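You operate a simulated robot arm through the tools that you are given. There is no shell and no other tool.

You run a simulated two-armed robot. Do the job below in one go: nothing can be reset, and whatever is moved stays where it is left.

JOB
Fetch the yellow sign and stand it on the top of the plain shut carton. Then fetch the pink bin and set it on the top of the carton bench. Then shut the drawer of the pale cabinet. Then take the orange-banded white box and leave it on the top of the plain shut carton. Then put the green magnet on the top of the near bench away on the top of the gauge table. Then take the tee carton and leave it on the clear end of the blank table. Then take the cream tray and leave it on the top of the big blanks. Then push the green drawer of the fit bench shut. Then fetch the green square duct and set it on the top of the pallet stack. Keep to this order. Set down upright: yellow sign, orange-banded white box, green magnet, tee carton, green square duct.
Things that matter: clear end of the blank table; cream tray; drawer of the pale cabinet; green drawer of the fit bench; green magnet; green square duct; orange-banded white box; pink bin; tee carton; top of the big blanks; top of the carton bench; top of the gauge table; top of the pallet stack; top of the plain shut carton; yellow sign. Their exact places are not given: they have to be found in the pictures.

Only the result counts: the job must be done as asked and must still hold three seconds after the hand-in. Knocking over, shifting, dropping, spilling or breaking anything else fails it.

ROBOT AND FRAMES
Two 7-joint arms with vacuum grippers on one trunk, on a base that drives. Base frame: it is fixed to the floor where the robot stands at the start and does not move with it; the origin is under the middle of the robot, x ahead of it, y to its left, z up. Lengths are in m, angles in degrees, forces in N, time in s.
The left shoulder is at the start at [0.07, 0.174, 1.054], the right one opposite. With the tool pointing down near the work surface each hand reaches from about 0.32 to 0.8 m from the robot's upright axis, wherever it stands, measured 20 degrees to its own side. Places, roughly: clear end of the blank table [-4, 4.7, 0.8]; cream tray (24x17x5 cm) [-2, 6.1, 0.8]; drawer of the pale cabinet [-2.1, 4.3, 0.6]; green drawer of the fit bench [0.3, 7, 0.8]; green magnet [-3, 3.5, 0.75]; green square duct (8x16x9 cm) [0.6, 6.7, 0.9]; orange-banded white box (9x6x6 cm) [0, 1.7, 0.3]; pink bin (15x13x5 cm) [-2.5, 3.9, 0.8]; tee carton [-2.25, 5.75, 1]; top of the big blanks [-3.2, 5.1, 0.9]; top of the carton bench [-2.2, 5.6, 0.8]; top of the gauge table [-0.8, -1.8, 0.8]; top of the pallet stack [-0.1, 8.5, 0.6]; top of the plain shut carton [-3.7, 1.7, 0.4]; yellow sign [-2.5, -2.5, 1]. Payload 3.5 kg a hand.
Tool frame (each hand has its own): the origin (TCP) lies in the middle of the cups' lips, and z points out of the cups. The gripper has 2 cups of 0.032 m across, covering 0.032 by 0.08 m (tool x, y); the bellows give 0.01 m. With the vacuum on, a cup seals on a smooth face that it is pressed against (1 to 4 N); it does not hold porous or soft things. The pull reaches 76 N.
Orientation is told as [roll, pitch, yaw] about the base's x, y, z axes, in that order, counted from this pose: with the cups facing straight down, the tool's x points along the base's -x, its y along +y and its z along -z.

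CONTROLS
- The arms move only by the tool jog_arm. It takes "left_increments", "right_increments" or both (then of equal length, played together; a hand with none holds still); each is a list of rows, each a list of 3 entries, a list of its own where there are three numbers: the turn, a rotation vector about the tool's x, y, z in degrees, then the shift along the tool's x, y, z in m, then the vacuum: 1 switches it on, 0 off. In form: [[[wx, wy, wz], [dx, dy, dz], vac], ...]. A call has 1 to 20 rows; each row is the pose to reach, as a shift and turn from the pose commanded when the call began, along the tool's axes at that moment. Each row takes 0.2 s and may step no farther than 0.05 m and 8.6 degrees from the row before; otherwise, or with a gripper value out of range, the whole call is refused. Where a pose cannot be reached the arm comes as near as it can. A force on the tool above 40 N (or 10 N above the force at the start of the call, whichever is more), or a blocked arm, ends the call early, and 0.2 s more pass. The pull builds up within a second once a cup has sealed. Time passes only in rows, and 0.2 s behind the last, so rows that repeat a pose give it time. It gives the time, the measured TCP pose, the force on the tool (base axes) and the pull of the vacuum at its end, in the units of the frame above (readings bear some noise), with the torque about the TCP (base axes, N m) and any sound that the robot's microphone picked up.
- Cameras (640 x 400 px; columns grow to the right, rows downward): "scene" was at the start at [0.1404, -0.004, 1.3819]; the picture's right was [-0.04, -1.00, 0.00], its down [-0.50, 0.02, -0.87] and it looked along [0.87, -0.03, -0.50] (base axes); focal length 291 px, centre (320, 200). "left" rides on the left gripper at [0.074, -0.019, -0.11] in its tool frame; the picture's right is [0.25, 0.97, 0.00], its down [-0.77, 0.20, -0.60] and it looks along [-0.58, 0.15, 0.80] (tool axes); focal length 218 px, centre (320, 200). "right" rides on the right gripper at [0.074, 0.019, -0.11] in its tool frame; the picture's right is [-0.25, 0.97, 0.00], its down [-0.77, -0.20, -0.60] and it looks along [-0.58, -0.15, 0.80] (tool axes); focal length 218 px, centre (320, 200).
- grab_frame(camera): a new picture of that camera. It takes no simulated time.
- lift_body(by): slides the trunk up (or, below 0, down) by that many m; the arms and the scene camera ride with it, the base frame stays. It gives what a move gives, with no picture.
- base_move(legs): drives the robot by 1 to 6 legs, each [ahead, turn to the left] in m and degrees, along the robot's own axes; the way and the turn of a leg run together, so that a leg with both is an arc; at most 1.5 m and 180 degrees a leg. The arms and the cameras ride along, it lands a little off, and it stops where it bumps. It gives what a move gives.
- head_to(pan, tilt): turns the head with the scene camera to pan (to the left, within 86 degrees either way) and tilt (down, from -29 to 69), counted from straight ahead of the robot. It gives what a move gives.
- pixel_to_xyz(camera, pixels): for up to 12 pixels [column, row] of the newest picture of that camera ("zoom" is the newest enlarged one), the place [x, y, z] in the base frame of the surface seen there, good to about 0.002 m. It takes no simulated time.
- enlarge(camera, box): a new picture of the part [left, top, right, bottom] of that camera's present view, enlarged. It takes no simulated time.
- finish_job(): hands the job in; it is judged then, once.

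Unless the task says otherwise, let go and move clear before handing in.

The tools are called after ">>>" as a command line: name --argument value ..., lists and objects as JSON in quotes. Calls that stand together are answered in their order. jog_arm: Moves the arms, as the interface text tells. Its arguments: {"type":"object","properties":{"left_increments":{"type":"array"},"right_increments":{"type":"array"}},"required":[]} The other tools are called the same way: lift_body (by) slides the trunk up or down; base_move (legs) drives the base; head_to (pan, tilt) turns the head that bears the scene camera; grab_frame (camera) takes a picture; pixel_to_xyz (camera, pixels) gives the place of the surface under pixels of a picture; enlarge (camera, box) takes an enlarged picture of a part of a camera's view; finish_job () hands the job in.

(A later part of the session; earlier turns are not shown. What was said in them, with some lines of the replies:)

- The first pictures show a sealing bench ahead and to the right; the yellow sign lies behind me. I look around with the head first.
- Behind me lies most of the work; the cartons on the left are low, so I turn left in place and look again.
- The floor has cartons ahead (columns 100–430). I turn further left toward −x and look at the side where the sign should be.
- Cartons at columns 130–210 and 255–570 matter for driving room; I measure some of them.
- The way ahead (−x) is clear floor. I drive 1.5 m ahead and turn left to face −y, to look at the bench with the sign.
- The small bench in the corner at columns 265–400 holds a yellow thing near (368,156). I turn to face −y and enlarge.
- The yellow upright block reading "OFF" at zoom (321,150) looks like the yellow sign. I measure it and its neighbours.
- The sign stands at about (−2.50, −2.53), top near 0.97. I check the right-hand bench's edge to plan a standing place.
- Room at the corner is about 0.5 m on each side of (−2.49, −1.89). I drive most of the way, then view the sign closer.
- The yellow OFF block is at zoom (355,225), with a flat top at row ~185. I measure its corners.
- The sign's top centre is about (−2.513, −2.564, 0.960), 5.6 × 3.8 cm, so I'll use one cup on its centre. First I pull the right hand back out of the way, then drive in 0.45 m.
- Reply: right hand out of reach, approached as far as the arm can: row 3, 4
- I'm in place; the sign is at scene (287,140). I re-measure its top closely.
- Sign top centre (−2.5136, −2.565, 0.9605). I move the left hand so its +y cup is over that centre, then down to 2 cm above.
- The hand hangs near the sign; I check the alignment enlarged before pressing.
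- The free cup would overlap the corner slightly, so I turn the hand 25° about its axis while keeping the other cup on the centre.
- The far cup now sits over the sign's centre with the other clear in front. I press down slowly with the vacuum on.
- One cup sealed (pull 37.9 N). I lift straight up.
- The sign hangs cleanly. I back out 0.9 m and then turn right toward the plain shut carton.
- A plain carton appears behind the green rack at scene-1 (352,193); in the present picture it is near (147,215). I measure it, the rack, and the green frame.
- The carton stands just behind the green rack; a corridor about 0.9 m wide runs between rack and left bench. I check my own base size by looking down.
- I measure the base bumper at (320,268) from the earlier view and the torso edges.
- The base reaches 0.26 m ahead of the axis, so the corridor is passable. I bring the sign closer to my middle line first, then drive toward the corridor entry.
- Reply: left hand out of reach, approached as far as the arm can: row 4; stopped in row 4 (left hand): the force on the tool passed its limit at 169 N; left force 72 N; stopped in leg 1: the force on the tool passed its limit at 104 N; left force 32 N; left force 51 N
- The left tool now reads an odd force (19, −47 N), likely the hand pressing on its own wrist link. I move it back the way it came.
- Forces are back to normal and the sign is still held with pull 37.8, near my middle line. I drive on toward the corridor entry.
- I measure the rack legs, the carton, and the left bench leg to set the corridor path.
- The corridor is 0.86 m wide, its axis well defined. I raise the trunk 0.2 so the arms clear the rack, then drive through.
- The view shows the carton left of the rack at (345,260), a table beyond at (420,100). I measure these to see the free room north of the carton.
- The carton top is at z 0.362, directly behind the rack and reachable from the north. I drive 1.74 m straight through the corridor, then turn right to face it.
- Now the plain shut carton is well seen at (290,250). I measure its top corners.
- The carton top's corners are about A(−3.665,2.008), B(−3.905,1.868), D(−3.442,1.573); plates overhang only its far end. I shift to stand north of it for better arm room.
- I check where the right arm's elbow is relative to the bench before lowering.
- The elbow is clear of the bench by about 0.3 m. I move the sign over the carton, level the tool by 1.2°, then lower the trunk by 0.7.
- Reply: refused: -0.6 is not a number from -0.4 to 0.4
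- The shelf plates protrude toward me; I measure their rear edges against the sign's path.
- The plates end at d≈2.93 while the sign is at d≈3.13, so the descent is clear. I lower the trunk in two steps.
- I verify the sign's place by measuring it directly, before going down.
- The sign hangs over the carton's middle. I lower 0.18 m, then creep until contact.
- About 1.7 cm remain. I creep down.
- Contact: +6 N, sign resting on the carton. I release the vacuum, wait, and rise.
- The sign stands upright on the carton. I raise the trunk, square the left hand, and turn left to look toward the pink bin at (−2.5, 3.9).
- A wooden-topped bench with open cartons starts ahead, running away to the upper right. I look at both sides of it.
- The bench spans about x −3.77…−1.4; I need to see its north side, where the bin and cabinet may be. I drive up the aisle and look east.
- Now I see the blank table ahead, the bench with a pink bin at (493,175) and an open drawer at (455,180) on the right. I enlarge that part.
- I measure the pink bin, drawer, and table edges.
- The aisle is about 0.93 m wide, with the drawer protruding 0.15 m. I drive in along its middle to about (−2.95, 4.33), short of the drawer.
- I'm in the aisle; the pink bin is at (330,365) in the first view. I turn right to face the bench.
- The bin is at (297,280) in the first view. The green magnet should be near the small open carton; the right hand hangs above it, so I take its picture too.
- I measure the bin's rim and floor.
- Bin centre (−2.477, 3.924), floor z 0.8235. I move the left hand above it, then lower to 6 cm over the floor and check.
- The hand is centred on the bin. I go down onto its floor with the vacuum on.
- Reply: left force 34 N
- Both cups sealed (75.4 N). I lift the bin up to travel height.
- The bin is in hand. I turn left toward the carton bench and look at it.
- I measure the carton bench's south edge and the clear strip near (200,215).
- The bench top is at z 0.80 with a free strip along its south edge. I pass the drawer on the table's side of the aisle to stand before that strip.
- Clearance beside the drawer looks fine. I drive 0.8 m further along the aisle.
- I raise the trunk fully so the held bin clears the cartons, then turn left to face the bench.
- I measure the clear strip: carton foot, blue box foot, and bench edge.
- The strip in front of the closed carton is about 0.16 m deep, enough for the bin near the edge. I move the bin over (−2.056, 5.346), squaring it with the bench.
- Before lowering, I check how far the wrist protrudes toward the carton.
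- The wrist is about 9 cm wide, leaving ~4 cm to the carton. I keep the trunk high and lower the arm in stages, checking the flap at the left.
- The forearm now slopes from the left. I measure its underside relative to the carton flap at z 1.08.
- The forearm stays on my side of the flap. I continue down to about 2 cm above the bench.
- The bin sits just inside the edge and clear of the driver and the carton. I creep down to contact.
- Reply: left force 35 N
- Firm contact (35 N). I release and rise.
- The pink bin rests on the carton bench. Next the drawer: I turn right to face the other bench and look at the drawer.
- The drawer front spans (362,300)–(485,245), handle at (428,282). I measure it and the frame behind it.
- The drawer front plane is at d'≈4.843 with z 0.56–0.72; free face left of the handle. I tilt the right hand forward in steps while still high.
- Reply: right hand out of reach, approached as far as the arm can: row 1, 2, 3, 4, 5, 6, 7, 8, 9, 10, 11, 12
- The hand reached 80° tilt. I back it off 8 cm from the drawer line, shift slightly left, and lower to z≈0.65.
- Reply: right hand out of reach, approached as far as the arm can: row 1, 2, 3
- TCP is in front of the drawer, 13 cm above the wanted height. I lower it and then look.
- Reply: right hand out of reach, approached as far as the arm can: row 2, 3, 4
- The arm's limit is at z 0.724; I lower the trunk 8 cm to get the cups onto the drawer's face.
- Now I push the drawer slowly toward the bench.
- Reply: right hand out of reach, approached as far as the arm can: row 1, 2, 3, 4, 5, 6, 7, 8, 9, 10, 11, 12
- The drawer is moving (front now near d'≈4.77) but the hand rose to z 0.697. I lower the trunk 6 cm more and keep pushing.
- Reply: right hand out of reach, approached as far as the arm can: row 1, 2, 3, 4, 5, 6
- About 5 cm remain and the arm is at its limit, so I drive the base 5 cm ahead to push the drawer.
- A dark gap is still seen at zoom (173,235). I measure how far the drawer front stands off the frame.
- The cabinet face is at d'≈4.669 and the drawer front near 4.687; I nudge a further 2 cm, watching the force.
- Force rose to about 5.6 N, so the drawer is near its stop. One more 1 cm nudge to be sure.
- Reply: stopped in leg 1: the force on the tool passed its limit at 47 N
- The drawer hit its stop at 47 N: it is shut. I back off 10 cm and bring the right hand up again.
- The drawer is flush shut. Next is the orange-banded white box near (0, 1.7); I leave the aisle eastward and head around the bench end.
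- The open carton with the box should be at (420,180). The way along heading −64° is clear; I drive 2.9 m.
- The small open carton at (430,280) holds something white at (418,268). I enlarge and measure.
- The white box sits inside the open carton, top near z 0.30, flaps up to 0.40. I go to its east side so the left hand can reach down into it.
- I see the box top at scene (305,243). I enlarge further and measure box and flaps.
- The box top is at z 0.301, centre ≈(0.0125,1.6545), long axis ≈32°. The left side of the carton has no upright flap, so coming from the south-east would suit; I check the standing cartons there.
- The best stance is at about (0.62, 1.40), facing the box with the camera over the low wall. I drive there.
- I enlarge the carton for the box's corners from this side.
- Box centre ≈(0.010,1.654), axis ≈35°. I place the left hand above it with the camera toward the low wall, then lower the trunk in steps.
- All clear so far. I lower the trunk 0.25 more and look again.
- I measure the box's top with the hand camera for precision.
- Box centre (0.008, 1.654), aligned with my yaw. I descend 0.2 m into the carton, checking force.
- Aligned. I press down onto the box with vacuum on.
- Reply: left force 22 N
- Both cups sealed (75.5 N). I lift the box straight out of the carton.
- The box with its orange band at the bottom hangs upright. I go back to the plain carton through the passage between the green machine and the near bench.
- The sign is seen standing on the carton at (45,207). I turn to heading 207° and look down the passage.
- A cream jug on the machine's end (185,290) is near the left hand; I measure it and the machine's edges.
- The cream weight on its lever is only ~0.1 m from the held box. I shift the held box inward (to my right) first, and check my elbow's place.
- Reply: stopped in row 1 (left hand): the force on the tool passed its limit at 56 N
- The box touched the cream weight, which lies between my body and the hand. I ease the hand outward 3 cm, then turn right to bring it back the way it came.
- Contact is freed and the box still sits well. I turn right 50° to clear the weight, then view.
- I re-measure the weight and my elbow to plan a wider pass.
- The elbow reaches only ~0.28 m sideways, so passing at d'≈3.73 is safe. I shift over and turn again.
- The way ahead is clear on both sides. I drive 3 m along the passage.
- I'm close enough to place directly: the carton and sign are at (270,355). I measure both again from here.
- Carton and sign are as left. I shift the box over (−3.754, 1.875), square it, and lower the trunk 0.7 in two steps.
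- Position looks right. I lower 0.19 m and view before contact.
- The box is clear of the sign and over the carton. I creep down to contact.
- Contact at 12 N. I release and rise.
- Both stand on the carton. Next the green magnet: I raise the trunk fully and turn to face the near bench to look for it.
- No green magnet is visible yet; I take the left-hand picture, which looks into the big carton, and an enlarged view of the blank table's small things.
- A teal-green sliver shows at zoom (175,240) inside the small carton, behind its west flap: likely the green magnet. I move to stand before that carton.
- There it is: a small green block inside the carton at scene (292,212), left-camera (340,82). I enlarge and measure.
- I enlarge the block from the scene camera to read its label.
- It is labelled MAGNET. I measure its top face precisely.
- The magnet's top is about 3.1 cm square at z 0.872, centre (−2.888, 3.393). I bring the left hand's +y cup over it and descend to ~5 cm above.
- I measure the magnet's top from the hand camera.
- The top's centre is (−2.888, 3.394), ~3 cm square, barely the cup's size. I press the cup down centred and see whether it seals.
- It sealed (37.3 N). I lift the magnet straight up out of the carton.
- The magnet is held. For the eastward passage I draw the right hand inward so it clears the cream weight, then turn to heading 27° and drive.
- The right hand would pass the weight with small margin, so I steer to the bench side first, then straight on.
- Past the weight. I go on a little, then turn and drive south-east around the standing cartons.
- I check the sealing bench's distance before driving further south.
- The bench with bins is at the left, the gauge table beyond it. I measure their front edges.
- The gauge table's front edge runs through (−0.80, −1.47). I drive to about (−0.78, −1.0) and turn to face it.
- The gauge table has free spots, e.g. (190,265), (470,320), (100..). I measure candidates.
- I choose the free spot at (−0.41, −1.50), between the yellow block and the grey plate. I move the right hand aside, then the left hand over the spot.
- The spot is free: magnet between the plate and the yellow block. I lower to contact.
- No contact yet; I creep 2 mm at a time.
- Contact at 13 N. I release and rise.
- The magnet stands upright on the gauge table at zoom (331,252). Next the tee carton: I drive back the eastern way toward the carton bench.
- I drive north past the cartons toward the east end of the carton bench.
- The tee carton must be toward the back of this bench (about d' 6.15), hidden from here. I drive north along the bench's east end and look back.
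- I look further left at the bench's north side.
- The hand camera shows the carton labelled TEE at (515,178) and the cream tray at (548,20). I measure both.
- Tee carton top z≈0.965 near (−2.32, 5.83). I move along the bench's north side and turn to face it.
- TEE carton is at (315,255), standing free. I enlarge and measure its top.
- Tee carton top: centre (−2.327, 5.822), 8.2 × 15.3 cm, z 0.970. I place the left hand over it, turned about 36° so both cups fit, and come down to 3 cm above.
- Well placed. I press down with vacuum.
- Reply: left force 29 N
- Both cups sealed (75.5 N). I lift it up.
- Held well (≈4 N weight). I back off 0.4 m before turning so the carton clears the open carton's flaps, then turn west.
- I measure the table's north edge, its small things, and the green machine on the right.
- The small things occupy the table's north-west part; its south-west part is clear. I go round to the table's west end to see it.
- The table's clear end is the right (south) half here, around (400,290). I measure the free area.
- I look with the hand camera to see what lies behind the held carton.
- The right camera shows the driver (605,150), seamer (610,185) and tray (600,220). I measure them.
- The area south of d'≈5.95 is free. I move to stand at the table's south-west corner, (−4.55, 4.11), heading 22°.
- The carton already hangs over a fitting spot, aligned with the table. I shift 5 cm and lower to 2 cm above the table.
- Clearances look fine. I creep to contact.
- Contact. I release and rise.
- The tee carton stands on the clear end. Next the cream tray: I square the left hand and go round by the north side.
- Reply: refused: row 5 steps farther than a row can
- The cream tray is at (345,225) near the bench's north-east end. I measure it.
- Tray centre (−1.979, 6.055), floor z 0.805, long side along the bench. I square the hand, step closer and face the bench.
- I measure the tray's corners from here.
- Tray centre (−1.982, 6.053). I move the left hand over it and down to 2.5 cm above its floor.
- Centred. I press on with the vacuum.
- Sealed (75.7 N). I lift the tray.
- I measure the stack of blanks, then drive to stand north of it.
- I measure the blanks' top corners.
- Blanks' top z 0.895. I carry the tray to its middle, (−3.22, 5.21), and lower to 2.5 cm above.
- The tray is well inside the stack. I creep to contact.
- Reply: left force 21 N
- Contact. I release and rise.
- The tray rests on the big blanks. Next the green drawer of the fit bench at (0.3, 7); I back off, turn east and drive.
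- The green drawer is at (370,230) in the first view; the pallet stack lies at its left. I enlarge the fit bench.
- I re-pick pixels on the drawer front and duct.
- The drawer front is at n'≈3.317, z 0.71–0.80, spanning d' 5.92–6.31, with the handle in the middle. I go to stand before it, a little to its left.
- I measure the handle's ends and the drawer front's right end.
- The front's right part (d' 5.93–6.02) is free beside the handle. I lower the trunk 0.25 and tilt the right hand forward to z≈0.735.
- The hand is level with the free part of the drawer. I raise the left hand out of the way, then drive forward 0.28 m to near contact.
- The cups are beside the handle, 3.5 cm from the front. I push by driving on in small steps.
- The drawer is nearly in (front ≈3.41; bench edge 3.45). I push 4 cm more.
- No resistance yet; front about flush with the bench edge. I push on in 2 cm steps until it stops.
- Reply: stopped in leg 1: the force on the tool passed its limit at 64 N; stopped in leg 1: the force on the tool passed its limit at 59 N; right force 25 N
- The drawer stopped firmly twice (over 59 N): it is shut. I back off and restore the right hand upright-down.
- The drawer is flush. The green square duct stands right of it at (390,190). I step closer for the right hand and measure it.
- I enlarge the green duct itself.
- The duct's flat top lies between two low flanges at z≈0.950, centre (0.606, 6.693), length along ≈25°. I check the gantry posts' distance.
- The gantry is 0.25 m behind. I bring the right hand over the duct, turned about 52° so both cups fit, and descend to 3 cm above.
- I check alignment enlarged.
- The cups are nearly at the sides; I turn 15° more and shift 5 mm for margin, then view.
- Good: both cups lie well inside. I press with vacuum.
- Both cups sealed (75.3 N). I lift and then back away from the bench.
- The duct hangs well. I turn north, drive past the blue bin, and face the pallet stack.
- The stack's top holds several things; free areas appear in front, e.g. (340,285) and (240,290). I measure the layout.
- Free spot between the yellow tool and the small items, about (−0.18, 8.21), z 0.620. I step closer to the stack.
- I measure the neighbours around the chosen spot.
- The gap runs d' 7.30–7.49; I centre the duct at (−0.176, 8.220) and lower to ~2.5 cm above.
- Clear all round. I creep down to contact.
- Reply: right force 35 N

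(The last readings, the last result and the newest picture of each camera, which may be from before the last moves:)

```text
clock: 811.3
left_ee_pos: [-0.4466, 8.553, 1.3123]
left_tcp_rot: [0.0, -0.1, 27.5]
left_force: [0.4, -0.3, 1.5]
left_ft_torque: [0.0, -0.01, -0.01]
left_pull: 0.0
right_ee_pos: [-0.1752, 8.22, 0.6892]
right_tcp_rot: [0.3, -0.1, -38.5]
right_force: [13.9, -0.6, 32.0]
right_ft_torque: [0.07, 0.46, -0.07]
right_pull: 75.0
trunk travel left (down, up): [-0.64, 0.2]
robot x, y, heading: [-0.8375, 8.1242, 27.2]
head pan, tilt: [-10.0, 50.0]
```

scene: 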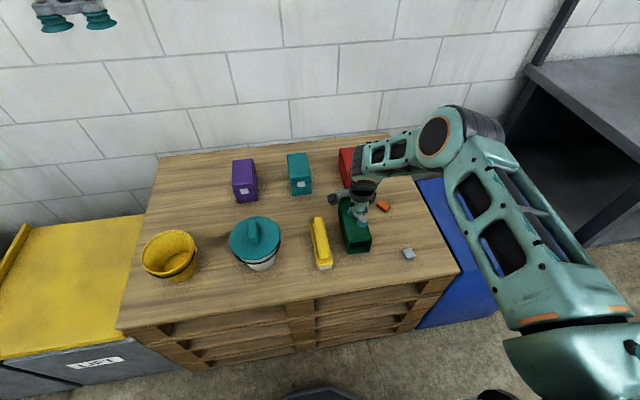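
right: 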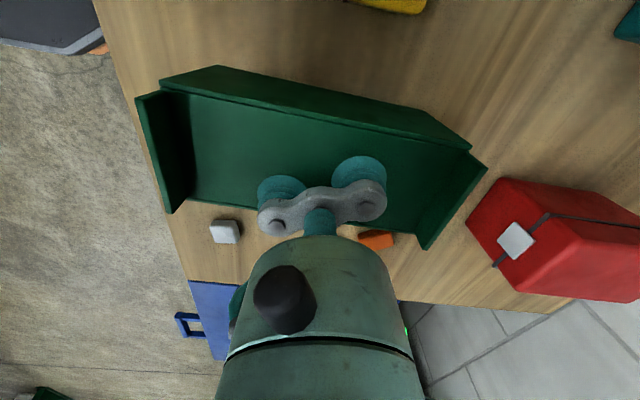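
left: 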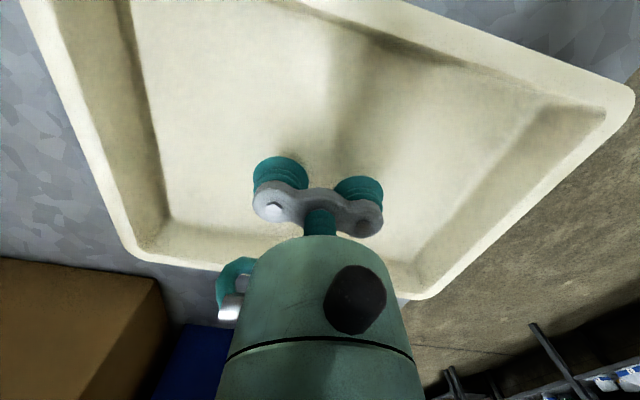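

Firm contact (32 N). I release and rise.

>>> jog_arm --right_increments '[[[0, 0, 0], [0, 0, -0.001], 0], [[0, 0, 0], [0, 0, -0.002], 0], [[0, 0, 0], [0, 0, -0.002], 0], [[0, 0, 0], [0, 0, -0.002], 0], [[0, 0, 0], [0, 0, -0.008], 0], [[0, 0, 0], [0, 0, -0.02], 0], [[0, 0, 0], [0, 0, -0.05], 0], [[0, 0, 0], [0, 0, -0.09], 0], [[0, 0, 0], [0, 0, -0.13], 0], [[0, 0, 0], [0, 0, -0.17], 0], [[0, 0, 0], [0, 0, -0.21], 0], [[0, 0, 0], [0, 0, -0.25], 0], [[0, 0, 0], [0, 0, -0.29], 0], [[0, 0, 0], [0, 0, -0.33], 0]]'

>>> grab_frame --camera "scene"

>>> enlarge --camera "scene" --box '[280, 130, 440, 290]'

```text
clock: 814.3
left_ee_pos: [-0.4457, 8.552, 1.3117]
left_tcp_rot: [0.1, -0.1, 27.5]
left_force: [0.0, 0.1, 0.9]
left_ft_torque: [-0.01, -0.03, 0.01]
left_pull: 0.1
right_ee_pos: [-0.1766, 8.2163, 1.0154]
right_tcp_rot: [-0.1, 0.2, -38.4]
right_force: [0.7, 0.2, 0.6]
right_ft_torque: [0.02, -0.01, -0.02]
right_pull: 0.0
trunk travel left (down, up): [-0.64, 0.2]
robot x, y, heading: [-0.8388, 8.1225, 27.2]
head pan, tilt: [-10.0, 50.0]
```

```text
taken
```

scene: 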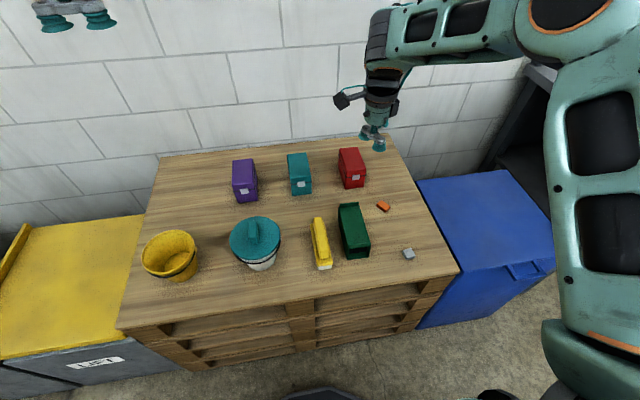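

```text
2.50 times, centred on (360, 210) of scene
```

zoom: 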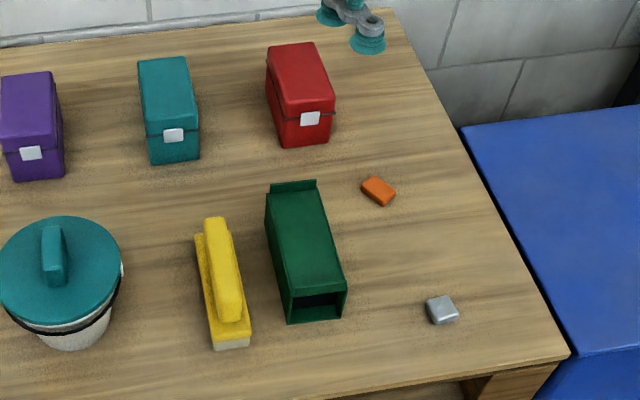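

The duct stands upright on the pallet stack, clear of its neighbours. I back off a little and hand in.

>>> base_move --legs '[[-0.4, 0]]'

>>> grab_frame --camera "scene"

```text
clock: 816.8
left_ee_pos: [-0.794, 8.3749, 1.3098]
left_tcp_rot: [0.1, 0.0, 27.9]
left_force: [0.2, -0.2, -0.5]
left_ft_torque: [-0.01, 0.02, 0.01]
left_pull: 0.0
right_ee_pos: [-0.5229, 8.0405, 1.0143]
right_tcp_rot: [-0.2, 0.1, -37.9]
right_force: [-0.1, 0.2, 0.6]
right_ft_torque: [-0.02, -0.02, 0.01]
right_pull: 0.0
trunk travel left (down, up): [-0.64, 0.2]
robot x, y, heading: [-1.1865, 7.9447, 28.0]
head pan, tilt: [-10.0, 50.0]
```

```text
taken
```

scene: 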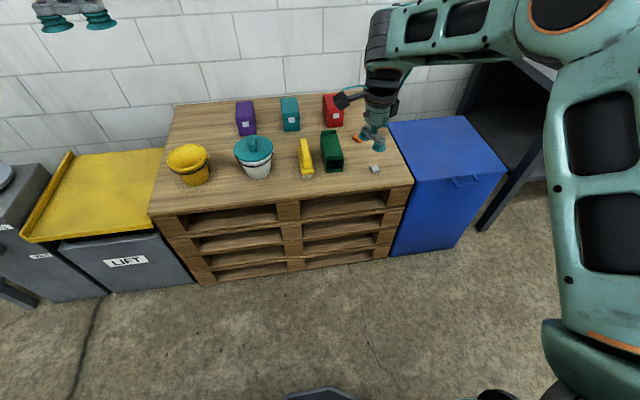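

Every step is done, the hands are empty and clear, and the duct stands at (332,150). I hand in.

>>> finish_job

```text
The job is handed in.
```

I carried out all nine steps in the order you gave and handed the job in; I haven't had the judging result. Both hands were empty and clear at the end.

| Step | Where it ended up |
|---|---|
| Yellow sign | Upright on the plain shut carton |
| Pink bin | On the carton bench, near its front edge |
| Pale cabinet drawer | Pushed to its stop |
| Orange-banded white box | Upright on the plain shut carton, beside the sign |
| Green magnet | Upright on the gauge table; close behind the "56" sample card, so I can't rule out that they touch |
| Tee carton | Upright on the clear part of the blank table, about 0.16 m from the rough place you gave |
| Cream tray | On the big blanks |
| Green drawer of the fit bench | Pushed to its stop |
| Green square duct | Upright on the pallet stack |

- **Bump on the way:** while I carried the white box, it pressed against the cream weight on the green machine's lever with about 56 N. The weight measured in the same place before and after, so I don't think it moved.
- **Magnet:** I found it inside the small open carton on the near bench, not on the bench top itself. It was labelled MAGNET.
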